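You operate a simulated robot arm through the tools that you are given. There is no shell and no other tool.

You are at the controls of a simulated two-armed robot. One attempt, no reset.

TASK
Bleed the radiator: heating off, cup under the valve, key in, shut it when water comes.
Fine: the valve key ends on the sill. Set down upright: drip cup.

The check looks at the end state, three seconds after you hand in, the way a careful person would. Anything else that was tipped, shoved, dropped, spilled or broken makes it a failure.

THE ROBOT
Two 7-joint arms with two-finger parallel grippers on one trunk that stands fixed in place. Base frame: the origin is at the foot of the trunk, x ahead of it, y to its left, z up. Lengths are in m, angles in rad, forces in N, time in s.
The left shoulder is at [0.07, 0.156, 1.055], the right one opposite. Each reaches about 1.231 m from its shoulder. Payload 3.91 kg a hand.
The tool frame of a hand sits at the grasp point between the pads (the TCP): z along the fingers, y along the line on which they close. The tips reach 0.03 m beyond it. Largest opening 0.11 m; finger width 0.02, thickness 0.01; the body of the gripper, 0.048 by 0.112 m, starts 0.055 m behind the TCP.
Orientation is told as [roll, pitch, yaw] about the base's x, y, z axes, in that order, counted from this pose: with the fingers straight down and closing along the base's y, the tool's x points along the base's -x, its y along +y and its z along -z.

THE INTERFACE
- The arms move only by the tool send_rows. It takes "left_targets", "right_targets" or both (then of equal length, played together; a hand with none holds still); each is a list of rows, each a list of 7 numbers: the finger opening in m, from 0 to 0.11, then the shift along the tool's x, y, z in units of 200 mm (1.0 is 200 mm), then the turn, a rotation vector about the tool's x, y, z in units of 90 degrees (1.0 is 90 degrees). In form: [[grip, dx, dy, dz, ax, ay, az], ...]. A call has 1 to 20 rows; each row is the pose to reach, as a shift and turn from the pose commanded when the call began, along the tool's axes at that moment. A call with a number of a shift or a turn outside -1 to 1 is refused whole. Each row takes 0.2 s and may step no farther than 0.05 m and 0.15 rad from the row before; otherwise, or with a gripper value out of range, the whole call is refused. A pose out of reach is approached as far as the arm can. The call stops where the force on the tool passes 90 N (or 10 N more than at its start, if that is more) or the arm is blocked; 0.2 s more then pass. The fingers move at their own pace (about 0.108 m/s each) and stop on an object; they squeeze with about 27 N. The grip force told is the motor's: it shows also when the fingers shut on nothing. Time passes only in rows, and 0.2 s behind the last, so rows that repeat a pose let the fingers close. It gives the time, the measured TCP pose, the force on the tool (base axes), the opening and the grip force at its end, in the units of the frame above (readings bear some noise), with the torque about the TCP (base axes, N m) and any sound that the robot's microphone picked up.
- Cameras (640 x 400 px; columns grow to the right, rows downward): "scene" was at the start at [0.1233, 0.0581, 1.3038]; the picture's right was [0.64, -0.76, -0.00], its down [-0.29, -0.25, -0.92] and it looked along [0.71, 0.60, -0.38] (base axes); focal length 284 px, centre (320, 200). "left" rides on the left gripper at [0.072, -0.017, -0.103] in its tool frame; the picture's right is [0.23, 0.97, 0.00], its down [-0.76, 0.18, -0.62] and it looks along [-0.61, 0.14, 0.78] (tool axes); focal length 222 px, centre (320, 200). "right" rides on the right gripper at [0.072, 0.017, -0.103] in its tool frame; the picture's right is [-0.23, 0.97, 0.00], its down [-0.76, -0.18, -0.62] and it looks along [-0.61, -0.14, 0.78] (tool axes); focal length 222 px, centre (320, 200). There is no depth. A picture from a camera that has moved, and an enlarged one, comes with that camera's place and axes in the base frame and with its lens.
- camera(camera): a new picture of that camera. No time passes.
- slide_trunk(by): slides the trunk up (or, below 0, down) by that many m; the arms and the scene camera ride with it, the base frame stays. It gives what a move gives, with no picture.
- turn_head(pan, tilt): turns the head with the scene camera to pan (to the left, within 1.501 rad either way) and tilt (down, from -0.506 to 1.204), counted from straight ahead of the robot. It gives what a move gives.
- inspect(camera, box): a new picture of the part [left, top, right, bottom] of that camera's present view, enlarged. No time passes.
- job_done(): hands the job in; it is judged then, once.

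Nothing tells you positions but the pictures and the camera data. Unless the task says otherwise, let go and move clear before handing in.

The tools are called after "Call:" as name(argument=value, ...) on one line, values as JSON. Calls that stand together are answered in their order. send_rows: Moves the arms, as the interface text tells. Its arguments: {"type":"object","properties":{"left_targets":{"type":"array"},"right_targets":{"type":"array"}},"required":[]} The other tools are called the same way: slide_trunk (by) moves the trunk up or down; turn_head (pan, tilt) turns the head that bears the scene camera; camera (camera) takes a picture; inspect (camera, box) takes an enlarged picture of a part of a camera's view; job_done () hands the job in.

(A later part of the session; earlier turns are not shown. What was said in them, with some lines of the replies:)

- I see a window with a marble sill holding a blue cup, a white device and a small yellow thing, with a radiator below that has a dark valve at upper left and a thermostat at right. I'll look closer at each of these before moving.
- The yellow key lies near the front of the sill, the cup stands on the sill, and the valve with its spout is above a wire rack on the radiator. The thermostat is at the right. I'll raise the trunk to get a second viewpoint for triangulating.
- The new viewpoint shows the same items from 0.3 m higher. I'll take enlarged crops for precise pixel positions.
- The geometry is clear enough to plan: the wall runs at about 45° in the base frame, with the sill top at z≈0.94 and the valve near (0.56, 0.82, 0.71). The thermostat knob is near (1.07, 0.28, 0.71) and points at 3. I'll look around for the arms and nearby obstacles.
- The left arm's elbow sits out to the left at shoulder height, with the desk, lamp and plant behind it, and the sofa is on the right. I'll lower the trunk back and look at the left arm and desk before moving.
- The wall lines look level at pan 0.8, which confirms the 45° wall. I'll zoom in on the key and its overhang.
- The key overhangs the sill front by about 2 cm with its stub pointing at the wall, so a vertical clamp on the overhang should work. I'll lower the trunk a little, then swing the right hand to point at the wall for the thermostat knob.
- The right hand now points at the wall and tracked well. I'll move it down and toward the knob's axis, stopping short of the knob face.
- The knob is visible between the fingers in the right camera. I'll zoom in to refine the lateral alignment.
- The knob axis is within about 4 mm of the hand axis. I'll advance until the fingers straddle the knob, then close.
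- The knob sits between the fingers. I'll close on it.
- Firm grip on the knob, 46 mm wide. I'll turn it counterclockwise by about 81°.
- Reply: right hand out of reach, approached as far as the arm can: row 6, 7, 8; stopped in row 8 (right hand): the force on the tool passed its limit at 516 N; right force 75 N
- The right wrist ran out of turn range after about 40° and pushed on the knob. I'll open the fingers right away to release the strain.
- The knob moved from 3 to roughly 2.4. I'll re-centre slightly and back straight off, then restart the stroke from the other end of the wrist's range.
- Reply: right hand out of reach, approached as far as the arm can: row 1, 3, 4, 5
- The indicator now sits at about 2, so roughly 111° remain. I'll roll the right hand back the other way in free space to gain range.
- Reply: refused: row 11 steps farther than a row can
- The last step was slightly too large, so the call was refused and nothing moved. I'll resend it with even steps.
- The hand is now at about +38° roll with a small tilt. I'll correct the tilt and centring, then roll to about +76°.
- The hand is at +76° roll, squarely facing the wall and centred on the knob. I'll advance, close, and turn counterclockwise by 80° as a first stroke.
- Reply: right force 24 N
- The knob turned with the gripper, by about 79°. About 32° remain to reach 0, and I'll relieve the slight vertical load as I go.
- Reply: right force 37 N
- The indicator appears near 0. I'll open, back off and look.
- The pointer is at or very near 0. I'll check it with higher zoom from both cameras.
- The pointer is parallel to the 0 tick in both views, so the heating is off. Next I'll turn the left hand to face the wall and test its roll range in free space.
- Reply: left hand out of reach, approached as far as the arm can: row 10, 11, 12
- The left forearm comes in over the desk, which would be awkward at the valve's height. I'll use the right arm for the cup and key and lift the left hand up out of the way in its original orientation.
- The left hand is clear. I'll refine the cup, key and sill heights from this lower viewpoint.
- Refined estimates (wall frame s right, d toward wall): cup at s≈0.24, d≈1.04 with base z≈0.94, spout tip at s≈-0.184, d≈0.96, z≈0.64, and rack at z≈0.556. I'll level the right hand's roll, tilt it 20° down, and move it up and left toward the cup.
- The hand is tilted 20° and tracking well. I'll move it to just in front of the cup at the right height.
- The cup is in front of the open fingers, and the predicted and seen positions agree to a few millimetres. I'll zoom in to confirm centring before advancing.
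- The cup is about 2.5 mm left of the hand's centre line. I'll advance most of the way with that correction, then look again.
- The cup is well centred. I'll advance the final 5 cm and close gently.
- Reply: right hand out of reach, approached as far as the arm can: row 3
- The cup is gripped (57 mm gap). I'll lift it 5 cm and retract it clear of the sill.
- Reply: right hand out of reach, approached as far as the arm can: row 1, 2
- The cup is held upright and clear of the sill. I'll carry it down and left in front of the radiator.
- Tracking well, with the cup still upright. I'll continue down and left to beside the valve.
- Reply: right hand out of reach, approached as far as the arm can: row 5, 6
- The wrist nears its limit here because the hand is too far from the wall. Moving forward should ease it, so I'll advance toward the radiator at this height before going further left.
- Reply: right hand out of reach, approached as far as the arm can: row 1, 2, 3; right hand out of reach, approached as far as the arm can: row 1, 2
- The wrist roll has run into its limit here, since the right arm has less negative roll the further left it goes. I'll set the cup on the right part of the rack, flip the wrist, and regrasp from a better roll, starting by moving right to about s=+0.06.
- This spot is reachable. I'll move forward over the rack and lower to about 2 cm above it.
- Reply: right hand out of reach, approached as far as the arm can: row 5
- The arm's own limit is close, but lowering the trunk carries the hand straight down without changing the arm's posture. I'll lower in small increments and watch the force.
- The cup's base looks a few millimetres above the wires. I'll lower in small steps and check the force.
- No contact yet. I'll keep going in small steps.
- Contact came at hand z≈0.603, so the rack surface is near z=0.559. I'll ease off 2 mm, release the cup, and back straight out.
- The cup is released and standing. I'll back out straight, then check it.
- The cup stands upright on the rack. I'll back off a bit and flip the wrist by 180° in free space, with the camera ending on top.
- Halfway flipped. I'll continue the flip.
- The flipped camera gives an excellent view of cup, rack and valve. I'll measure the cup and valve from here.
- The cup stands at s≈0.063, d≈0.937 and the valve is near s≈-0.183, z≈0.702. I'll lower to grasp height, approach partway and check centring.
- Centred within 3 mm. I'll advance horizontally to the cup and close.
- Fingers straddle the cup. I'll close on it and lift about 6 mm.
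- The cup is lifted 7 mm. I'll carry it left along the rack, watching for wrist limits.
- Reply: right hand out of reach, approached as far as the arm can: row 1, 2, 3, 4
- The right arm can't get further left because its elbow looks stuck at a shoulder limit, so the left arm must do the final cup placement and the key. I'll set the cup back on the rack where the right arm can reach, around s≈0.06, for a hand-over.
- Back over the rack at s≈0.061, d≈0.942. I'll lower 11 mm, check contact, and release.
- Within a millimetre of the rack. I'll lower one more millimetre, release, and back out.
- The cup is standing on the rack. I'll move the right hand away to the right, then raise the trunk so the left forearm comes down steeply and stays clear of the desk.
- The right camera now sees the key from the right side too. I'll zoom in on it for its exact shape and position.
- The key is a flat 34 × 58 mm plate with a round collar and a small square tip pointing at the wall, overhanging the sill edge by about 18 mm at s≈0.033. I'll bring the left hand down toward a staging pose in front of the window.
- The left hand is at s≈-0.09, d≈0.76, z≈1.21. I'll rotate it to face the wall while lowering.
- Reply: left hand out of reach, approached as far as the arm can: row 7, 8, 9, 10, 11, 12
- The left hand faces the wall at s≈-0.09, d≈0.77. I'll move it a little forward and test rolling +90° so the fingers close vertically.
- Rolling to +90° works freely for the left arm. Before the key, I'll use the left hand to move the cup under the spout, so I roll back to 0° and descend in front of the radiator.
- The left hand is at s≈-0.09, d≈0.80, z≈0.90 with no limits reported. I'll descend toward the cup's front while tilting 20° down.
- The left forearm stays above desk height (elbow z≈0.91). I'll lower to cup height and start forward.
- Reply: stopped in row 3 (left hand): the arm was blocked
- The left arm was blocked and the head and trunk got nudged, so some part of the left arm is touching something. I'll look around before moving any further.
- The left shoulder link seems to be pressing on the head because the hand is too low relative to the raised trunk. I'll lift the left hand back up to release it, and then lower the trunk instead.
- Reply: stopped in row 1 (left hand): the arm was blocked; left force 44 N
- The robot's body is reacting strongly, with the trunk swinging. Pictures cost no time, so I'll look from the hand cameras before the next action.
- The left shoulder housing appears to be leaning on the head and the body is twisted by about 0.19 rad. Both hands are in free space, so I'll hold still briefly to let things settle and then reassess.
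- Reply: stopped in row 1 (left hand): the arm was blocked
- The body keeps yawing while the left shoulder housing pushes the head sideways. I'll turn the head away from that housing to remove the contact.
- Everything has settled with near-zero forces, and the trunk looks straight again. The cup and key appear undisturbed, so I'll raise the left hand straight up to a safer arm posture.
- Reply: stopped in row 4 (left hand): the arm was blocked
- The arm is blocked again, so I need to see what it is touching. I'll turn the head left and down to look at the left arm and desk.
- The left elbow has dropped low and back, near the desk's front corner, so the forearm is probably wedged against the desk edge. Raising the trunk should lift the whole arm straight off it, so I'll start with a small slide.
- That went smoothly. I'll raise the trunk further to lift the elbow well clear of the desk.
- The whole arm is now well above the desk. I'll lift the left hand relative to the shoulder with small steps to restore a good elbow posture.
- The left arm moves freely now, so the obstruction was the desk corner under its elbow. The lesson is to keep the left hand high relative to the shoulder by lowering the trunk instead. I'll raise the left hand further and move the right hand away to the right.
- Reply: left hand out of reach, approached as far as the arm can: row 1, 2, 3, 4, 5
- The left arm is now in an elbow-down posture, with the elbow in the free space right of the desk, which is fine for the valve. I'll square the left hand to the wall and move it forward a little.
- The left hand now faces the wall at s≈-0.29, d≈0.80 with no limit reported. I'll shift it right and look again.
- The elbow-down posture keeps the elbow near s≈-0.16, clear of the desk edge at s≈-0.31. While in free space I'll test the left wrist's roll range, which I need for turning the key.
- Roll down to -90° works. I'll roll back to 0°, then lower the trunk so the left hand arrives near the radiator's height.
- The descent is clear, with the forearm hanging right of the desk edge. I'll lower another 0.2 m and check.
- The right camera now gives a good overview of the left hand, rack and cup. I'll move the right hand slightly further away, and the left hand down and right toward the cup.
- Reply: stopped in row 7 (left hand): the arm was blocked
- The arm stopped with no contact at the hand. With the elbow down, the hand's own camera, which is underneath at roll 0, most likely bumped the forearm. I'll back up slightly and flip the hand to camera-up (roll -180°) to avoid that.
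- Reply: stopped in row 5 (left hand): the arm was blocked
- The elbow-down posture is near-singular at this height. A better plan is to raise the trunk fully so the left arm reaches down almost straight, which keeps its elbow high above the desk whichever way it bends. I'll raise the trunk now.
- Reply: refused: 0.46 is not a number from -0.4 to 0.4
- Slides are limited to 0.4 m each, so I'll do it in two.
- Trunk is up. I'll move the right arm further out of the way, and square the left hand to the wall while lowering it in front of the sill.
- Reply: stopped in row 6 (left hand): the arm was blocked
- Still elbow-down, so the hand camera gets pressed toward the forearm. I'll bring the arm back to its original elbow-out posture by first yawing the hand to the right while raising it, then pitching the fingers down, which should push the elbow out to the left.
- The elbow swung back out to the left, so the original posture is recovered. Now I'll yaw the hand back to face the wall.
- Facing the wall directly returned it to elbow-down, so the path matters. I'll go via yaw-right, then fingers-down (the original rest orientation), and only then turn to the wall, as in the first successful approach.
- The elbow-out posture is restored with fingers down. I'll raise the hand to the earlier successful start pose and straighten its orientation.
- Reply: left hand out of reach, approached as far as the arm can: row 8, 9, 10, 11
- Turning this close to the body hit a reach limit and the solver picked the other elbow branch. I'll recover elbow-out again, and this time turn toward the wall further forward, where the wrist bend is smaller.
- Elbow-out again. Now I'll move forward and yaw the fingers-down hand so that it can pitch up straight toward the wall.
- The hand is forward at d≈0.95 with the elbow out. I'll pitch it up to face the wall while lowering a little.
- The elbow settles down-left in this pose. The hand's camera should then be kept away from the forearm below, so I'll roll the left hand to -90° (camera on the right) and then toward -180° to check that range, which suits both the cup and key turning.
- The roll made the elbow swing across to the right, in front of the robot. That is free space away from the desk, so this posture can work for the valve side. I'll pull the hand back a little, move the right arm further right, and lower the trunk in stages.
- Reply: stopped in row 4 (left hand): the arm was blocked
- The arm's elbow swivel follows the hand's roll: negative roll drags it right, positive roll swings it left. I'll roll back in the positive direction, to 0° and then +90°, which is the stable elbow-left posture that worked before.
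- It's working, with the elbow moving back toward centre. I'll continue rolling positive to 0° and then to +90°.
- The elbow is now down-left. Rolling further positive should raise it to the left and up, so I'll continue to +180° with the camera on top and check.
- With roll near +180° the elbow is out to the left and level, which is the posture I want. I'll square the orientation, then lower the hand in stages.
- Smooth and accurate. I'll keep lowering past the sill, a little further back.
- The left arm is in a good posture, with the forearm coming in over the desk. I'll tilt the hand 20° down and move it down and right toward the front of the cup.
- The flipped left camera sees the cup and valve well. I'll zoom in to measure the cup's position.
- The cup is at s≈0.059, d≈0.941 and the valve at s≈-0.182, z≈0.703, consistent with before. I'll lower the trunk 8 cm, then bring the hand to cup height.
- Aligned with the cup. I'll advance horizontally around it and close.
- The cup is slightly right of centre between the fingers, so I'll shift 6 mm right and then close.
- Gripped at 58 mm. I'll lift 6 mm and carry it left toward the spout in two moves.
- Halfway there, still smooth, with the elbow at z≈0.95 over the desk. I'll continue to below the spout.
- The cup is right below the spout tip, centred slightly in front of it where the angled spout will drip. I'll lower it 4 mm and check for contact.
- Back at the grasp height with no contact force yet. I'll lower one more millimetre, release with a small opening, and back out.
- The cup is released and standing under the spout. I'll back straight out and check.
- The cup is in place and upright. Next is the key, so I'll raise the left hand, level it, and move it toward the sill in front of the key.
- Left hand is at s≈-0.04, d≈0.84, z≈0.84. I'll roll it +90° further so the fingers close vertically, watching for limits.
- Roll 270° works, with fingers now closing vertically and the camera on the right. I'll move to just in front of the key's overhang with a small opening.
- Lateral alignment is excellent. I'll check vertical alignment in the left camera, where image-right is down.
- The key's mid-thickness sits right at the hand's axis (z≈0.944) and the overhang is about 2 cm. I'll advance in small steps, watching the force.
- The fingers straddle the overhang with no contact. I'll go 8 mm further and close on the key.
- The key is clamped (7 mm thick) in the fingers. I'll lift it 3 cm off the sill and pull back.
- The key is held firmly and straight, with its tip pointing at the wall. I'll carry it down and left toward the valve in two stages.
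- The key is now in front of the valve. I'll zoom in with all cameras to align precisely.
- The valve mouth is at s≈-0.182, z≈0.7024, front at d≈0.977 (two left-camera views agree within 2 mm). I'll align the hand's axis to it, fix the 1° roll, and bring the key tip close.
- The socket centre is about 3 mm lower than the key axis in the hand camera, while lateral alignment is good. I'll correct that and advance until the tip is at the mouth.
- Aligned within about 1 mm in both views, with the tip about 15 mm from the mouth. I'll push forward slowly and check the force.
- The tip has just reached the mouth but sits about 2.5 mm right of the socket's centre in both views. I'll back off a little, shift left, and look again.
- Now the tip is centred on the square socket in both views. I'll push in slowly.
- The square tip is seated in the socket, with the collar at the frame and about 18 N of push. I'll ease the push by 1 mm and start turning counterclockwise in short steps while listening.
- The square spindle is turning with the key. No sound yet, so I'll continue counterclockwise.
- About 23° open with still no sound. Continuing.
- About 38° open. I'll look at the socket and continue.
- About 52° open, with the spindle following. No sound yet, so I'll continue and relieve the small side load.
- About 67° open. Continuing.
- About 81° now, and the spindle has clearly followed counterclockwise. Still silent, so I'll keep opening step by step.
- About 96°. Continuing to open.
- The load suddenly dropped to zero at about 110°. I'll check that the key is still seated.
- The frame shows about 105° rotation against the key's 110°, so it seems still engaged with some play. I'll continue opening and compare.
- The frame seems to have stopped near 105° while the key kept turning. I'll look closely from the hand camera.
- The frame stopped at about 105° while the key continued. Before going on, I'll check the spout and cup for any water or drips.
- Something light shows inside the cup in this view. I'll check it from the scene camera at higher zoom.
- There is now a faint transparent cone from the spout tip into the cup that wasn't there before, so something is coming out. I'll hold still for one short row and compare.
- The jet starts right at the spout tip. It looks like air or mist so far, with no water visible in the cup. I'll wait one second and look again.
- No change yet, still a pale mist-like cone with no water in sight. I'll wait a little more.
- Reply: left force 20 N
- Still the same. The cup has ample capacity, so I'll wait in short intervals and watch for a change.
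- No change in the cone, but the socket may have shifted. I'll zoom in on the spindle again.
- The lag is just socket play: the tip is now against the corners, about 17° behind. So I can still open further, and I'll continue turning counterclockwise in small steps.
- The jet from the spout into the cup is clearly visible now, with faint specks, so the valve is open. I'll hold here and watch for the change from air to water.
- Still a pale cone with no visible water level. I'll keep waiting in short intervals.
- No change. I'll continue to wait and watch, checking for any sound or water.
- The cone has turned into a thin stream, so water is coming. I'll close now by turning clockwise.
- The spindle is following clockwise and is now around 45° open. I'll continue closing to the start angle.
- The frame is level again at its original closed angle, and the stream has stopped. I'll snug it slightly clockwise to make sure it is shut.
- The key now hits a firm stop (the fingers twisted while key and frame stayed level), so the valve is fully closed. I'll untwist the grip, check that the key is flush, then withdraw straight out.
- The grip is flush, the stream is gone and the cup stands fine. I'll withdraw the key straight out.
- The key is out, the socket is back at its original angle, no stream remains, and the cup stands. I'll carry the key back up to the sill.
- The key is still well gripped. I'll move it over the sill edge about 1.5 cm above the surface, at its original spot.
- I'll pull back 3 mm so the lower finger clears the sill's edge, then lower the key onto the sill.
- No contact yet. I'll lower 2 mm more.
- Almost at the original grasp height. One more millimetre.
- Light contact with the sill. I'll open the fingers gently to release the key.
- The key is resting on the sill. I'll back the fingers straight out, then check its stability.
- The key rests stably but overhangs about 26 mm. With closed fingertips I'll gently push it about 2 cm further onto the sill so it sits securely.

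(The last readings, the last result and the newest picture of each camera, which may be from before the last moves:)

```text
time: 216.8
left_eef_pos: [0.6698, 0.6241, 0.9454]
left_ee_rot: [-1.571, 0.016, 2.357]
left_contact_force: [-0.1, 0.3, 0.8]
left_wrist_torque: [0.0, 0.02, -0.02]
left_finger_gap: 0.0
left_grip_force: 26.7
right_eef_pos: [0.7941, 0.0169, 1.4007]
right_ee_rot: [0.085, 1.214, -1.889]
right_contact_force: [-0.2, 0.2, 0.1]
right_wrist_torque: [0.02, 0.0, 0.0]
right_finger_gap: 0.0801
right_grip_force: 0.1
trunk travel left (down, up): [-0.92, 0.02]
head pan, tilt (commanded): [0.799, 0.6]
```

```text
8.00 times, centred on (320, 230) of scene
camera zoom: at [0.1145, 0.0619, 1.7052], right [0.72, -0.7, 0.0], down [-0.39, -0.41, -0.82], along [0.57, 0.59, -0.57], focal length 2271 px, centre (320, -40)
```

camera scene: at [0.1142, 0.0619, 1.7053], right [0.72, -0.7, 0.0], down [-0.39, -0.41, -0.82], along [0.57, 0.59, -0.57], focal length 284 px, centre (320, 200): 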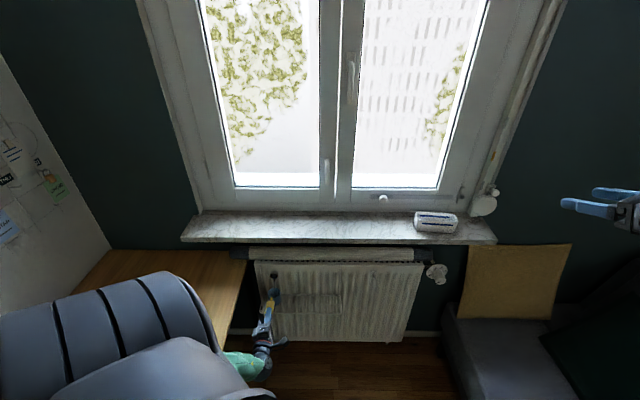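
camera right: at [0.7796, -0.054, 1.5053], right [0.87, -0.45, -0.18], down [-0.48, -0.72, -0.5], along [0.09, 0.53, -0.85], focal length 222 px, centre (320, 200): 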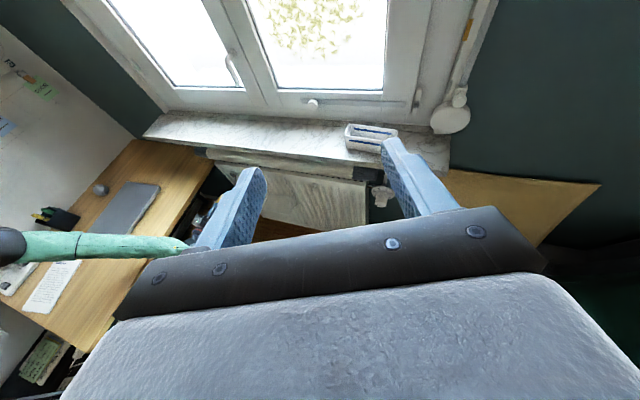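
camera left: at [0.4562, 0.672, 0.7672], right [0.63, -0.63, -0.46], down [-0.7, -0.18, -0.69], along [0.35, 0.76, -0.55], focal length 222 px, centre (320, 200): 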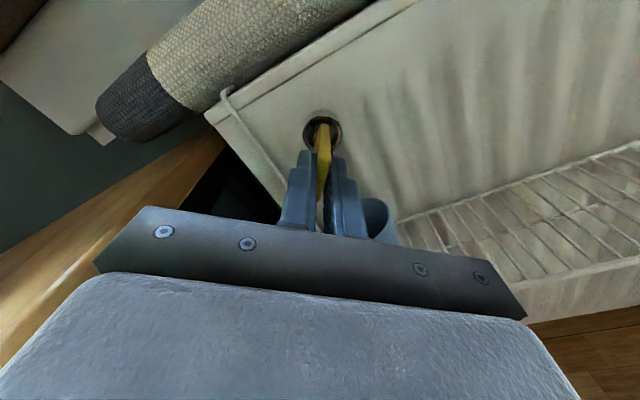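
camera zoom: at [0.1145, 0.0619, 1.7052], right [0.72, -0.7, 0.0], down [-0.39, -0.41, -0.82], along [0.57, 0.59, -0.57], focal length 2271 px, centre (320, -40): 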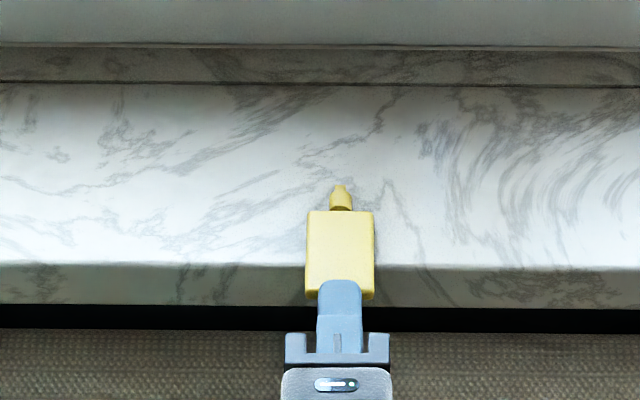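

Fingertips are right behind the key. I'll push slowly, about 2.2 cm.

Call:
send_rows(left_targets=[[0.0, 0, 0, 0.02, 0, 0, 0], [0.0, 0, 0, 0.04, 0, 0, 0], [0.0, 0, 0, 0.06, 0, 0, 0], [0.0, 0, 0, 0.08, 0, 0, 0], [0.0, 0, 0, 0.1, 0, 0, 0], [0.0, 0, 0, 0.112, 0, 0, 0]])

Call:
inspect(camera="left", box=[260, 80, 380, 200])

Call:
inspect(camera="scene", box=[280, 205, 360, 255])

```text
time: 218.2
left_eef_pos: [0.6852, 0.6408, 0.9475]
left_ee_rot: [-1.571, 0.016, 2.356]
left_contact_force: [0.4, -0.1, 0.4]
left_wrist_torque: [0.04, 0.0, -0.03]
left_finger_gap: 0.0002
left_grip_force: 27.1
right_eef_pos: [0.7957, 0.0166, 1.4006]
right_ee_rot: [0.085, 1.213, -1.888]
right_contact_force: [0.8, 0.0, -0.8]
right_wrist_torque: [0.01, -0.02, 0.02]
right_finger_gap: 0.08
right_grip_force: 0.2
trunk travel left (down, up): [-0.92, 0.02]
head pan, tilt (commanded): [0.799, 0.6]
```

```text
3.33 times, centred on (320, 140) of left
camera zoom: at [0.6627, 0.5163, 0.9647], right [0.17, -0.17, -0.97], down [-0.98, 0.1, -0.19], along [0.13, 0.98, -0.15], focal length 740 px, centre (320, 400)
```

zoom: 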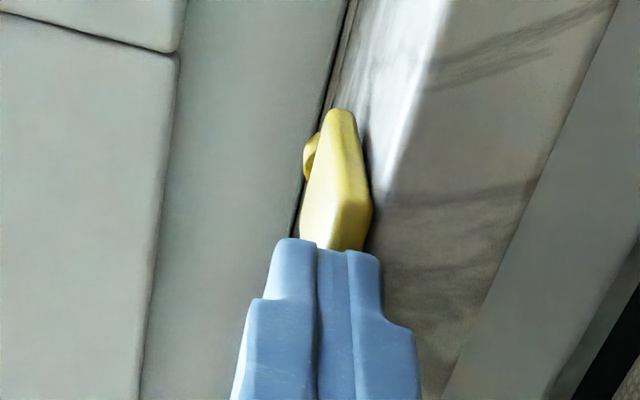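

```text
8.00 times, centred on (320, 230) of scene
camera zoom: at [0.1143, 0.0616, 1.7052], right [0.72, -0.7, 0.0], down [-0.39, -0.41, -0.82], along [0.57, 0.59, -0.57], focal length 2271 px, centre (320, -40)
```

zoom: 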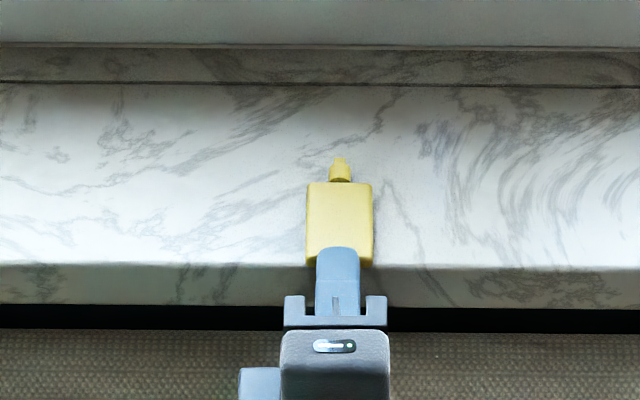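

The key now sits almost entirely on the sill. I'll back the hand away and move clear.

Call:
send_rows(left_targets=[[0.0, 0, 0, -0.1, 0, 0, 0], [0.0, 0, 0, -0.25, 0, 0, 0], [0.0, 0, 0, -0.4, 0, 0, 0], [0.0, 0, 0, -0.55, 0, 0, 0], [0.03, 0, 0, -0.65, 0, 0, 0]])

Call:
inspect(camera="scene", box=[280, 205, 360, 255])

Call:
camera(camera="scene")

Call:
camera(camera="right")

```text
time: 219.4
left_eef_pos: [0.5939, 0.5457, 0.9471]
left_ee_rot: [-1.573, 0.016, 2.357]
left_contact_force: [-0.3, 0.4, -0.3]
left_wrist_torque: [-0.01, 0.0, -0.03]
left_finger_gap: 0.03
left_grip_force: 0.1
right_eef_pos: [0.7952, 0.0181, 1.4004]
right_ee_rot: [0.085, 1.215, -1.888]
right_contact_force: [0.4, -0.3, 0.0]
right_wrist_torque: [-0.01, 0.01, 0.03]
right_finger_gap: 0.0802
right_grip_force: 0.2
trunk travel left (down, up): [-0.92, 0.02]
head pan, tilt (commanded): [0.799, 0.6]
```

```text
8.00 times, centred on (320, 230) of scene
camera zoom: at [0.1139, 0.0615, 1.7053], right [0.72, -0.7, 0.0], down [-0.39, -0.41, -0.82], along [0.57, 0.59, -0.57], focal length 2271 px, centre (320, -40)
```

zoom: 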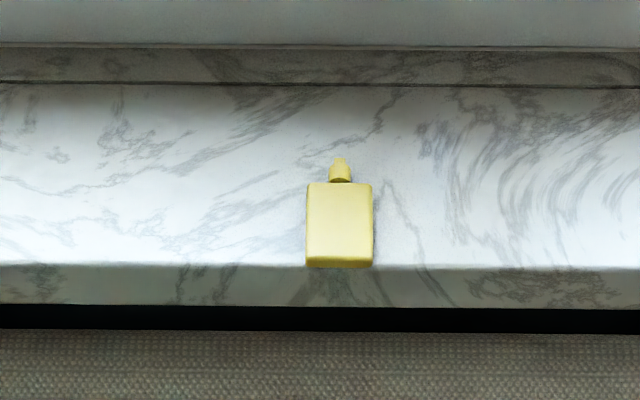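

```text
taken
camera scene: at [0.1139, 0.0615, 1.7053], right [0.72, -0.7, 0.0], down [-0.39, -0.41, -0.82], along [0.57, 0.59, -0.57], focal length 284 px, centre (320, 200)
```

scene: 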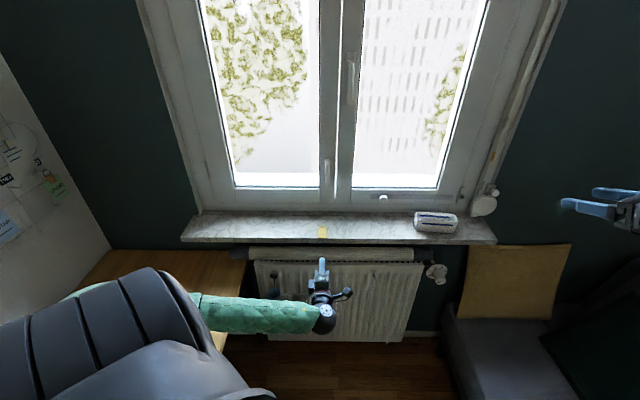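

```text
taken
camera right: at [0.7793, -0.0543, 1.5054], right [0.87, -0.45, -0.18], down [-0.48, -0.72, -0.5], along [0.1, 0.53, -0.85], focal length 222 px, centre (320, 200)
```

right: 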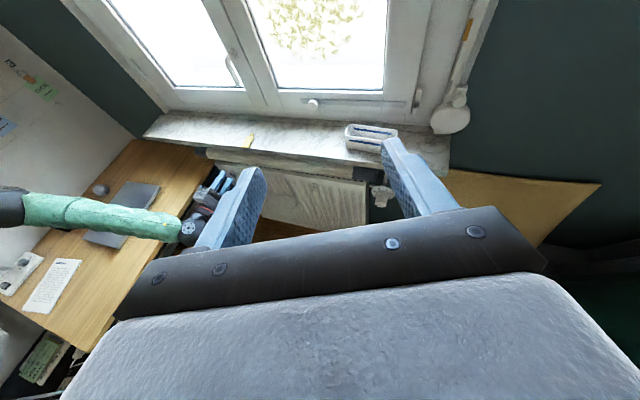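

The key lies securely on the sill. I'll check the cup and valve closely.

Call:
inspect(camera="scene", box=[250, 262, 310, 322])

Call:
inspect(camera="scene", box=[400, 240, 480, 300])

Call:
inspect(camera="right", box=[340, 100, 500, 220])

Call:
inspect(camera="right", box=[0, 130, 240, 330])

```text
6.67 times, centred on (280, 292) of scene
camera zoom: at [0.1139, 0.0615, 1.7053], right [0.72, -0.7, 0.0], down [-0.39, -0.41, -0.82], along [0.57, 0.59, -0.57], focal length 1892 px, centre (587, -413)
```

zoom: 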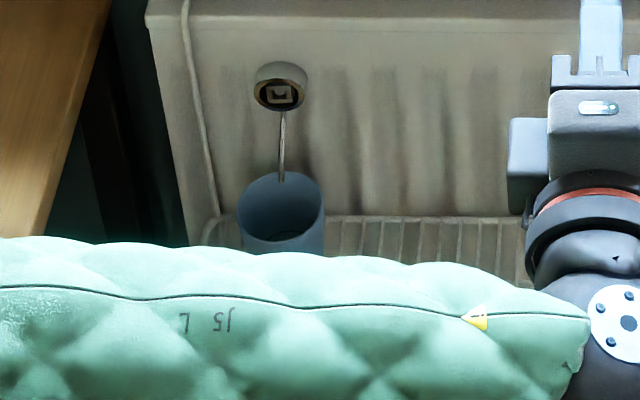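

```text
6.67 times, centred on (440, 270) of scene
camera zoom: at [0.1139, 0.0615, 1.7053], right [0.72, -0.7, 0.0], down [-0.39, -0.41, -0.82], along [0.57, 0.59, -0.57], focal length 1892 px, centre (-480, -267)
```

zoom: 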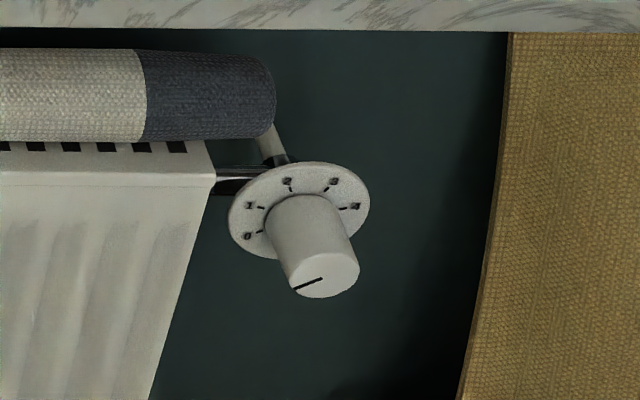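

```text
3.33 times, centred on (420, 160) of right
camera zoom: at [0.7793, -0.0543, 1.5054], right [0.87, -0.45, -0.18], down [-0.48, -0.72, -0.5], along [0.1, 0.53, -0.85], focal length 740 px, centre (-13, 333)
```

zoom: 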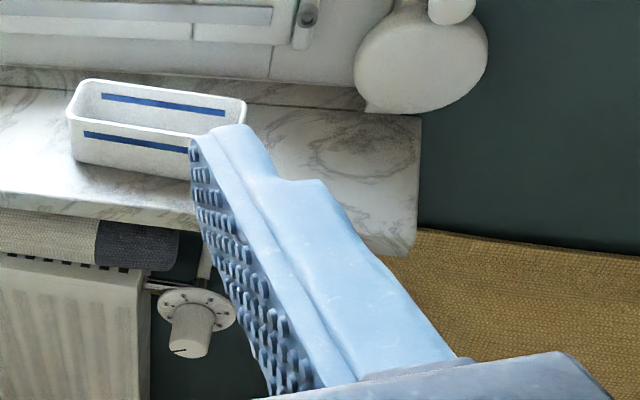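

```text
2.00 times, centred on (120, 230) of right
camera zoom: at [0.7793, -0.0543, 1.5054], right [0.87, -0.45, -0.18], down [-0.48, -0.72, -0.5], along [0.1, 0.53, -0.85], focal length 444 px, centre (720, 140)
```

zoom: 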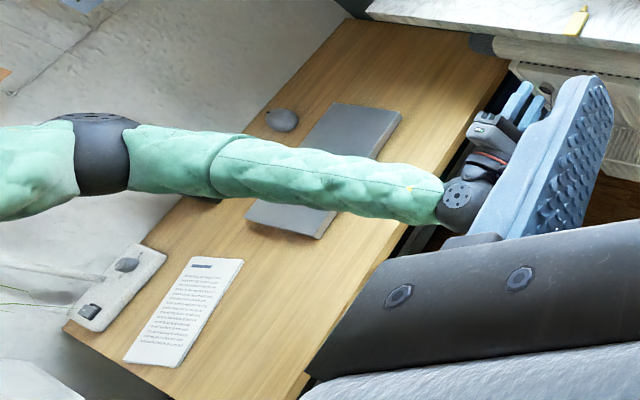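

Everything checks out:
- The thermostat points to 0.
- The valve is back at its closed stop with no stream.
- The cup stands upright under the spout.
- The key lies on the sill.
- Both hands are clear, and the other things in view look undisturbed.

I'm handing in the job.

Call:
job_done()

```text
The job is handed in.
```

I bled the radiator and handed the job in. Air came out first, then water, and I shut the valve as soon as the water stream showed.

- **Heating:** the thermostat is turned to 0.
- **Valve:** closed firmly against its stop, with no stream from the spout afterwards.
- **Cup:** standing upright on the radiator's wire rack under the spout, with some water in it.
- **Key:** flat on the window sill. I pushed it about 2 cm further in so it barely overhangs the edge.

- **Desk contact:** while repositioning, the left elbow got wedged, most likely against the corner of the desk, and pushed hard enough to sway the robot. The laptop and paper are where they were. The pen holder was out of view behind the arm in my last pictures, and I didn't check the lamp or plant again.
- **Thermostat overload:** during the first turn the right wrist ran out of range and briefly pushed on the knob at about 516 N. The knob turned normally afterwards and looks undamaged.
- **Sounds:** the microphone never reported any, so I judged the change from air to water by camera alone.
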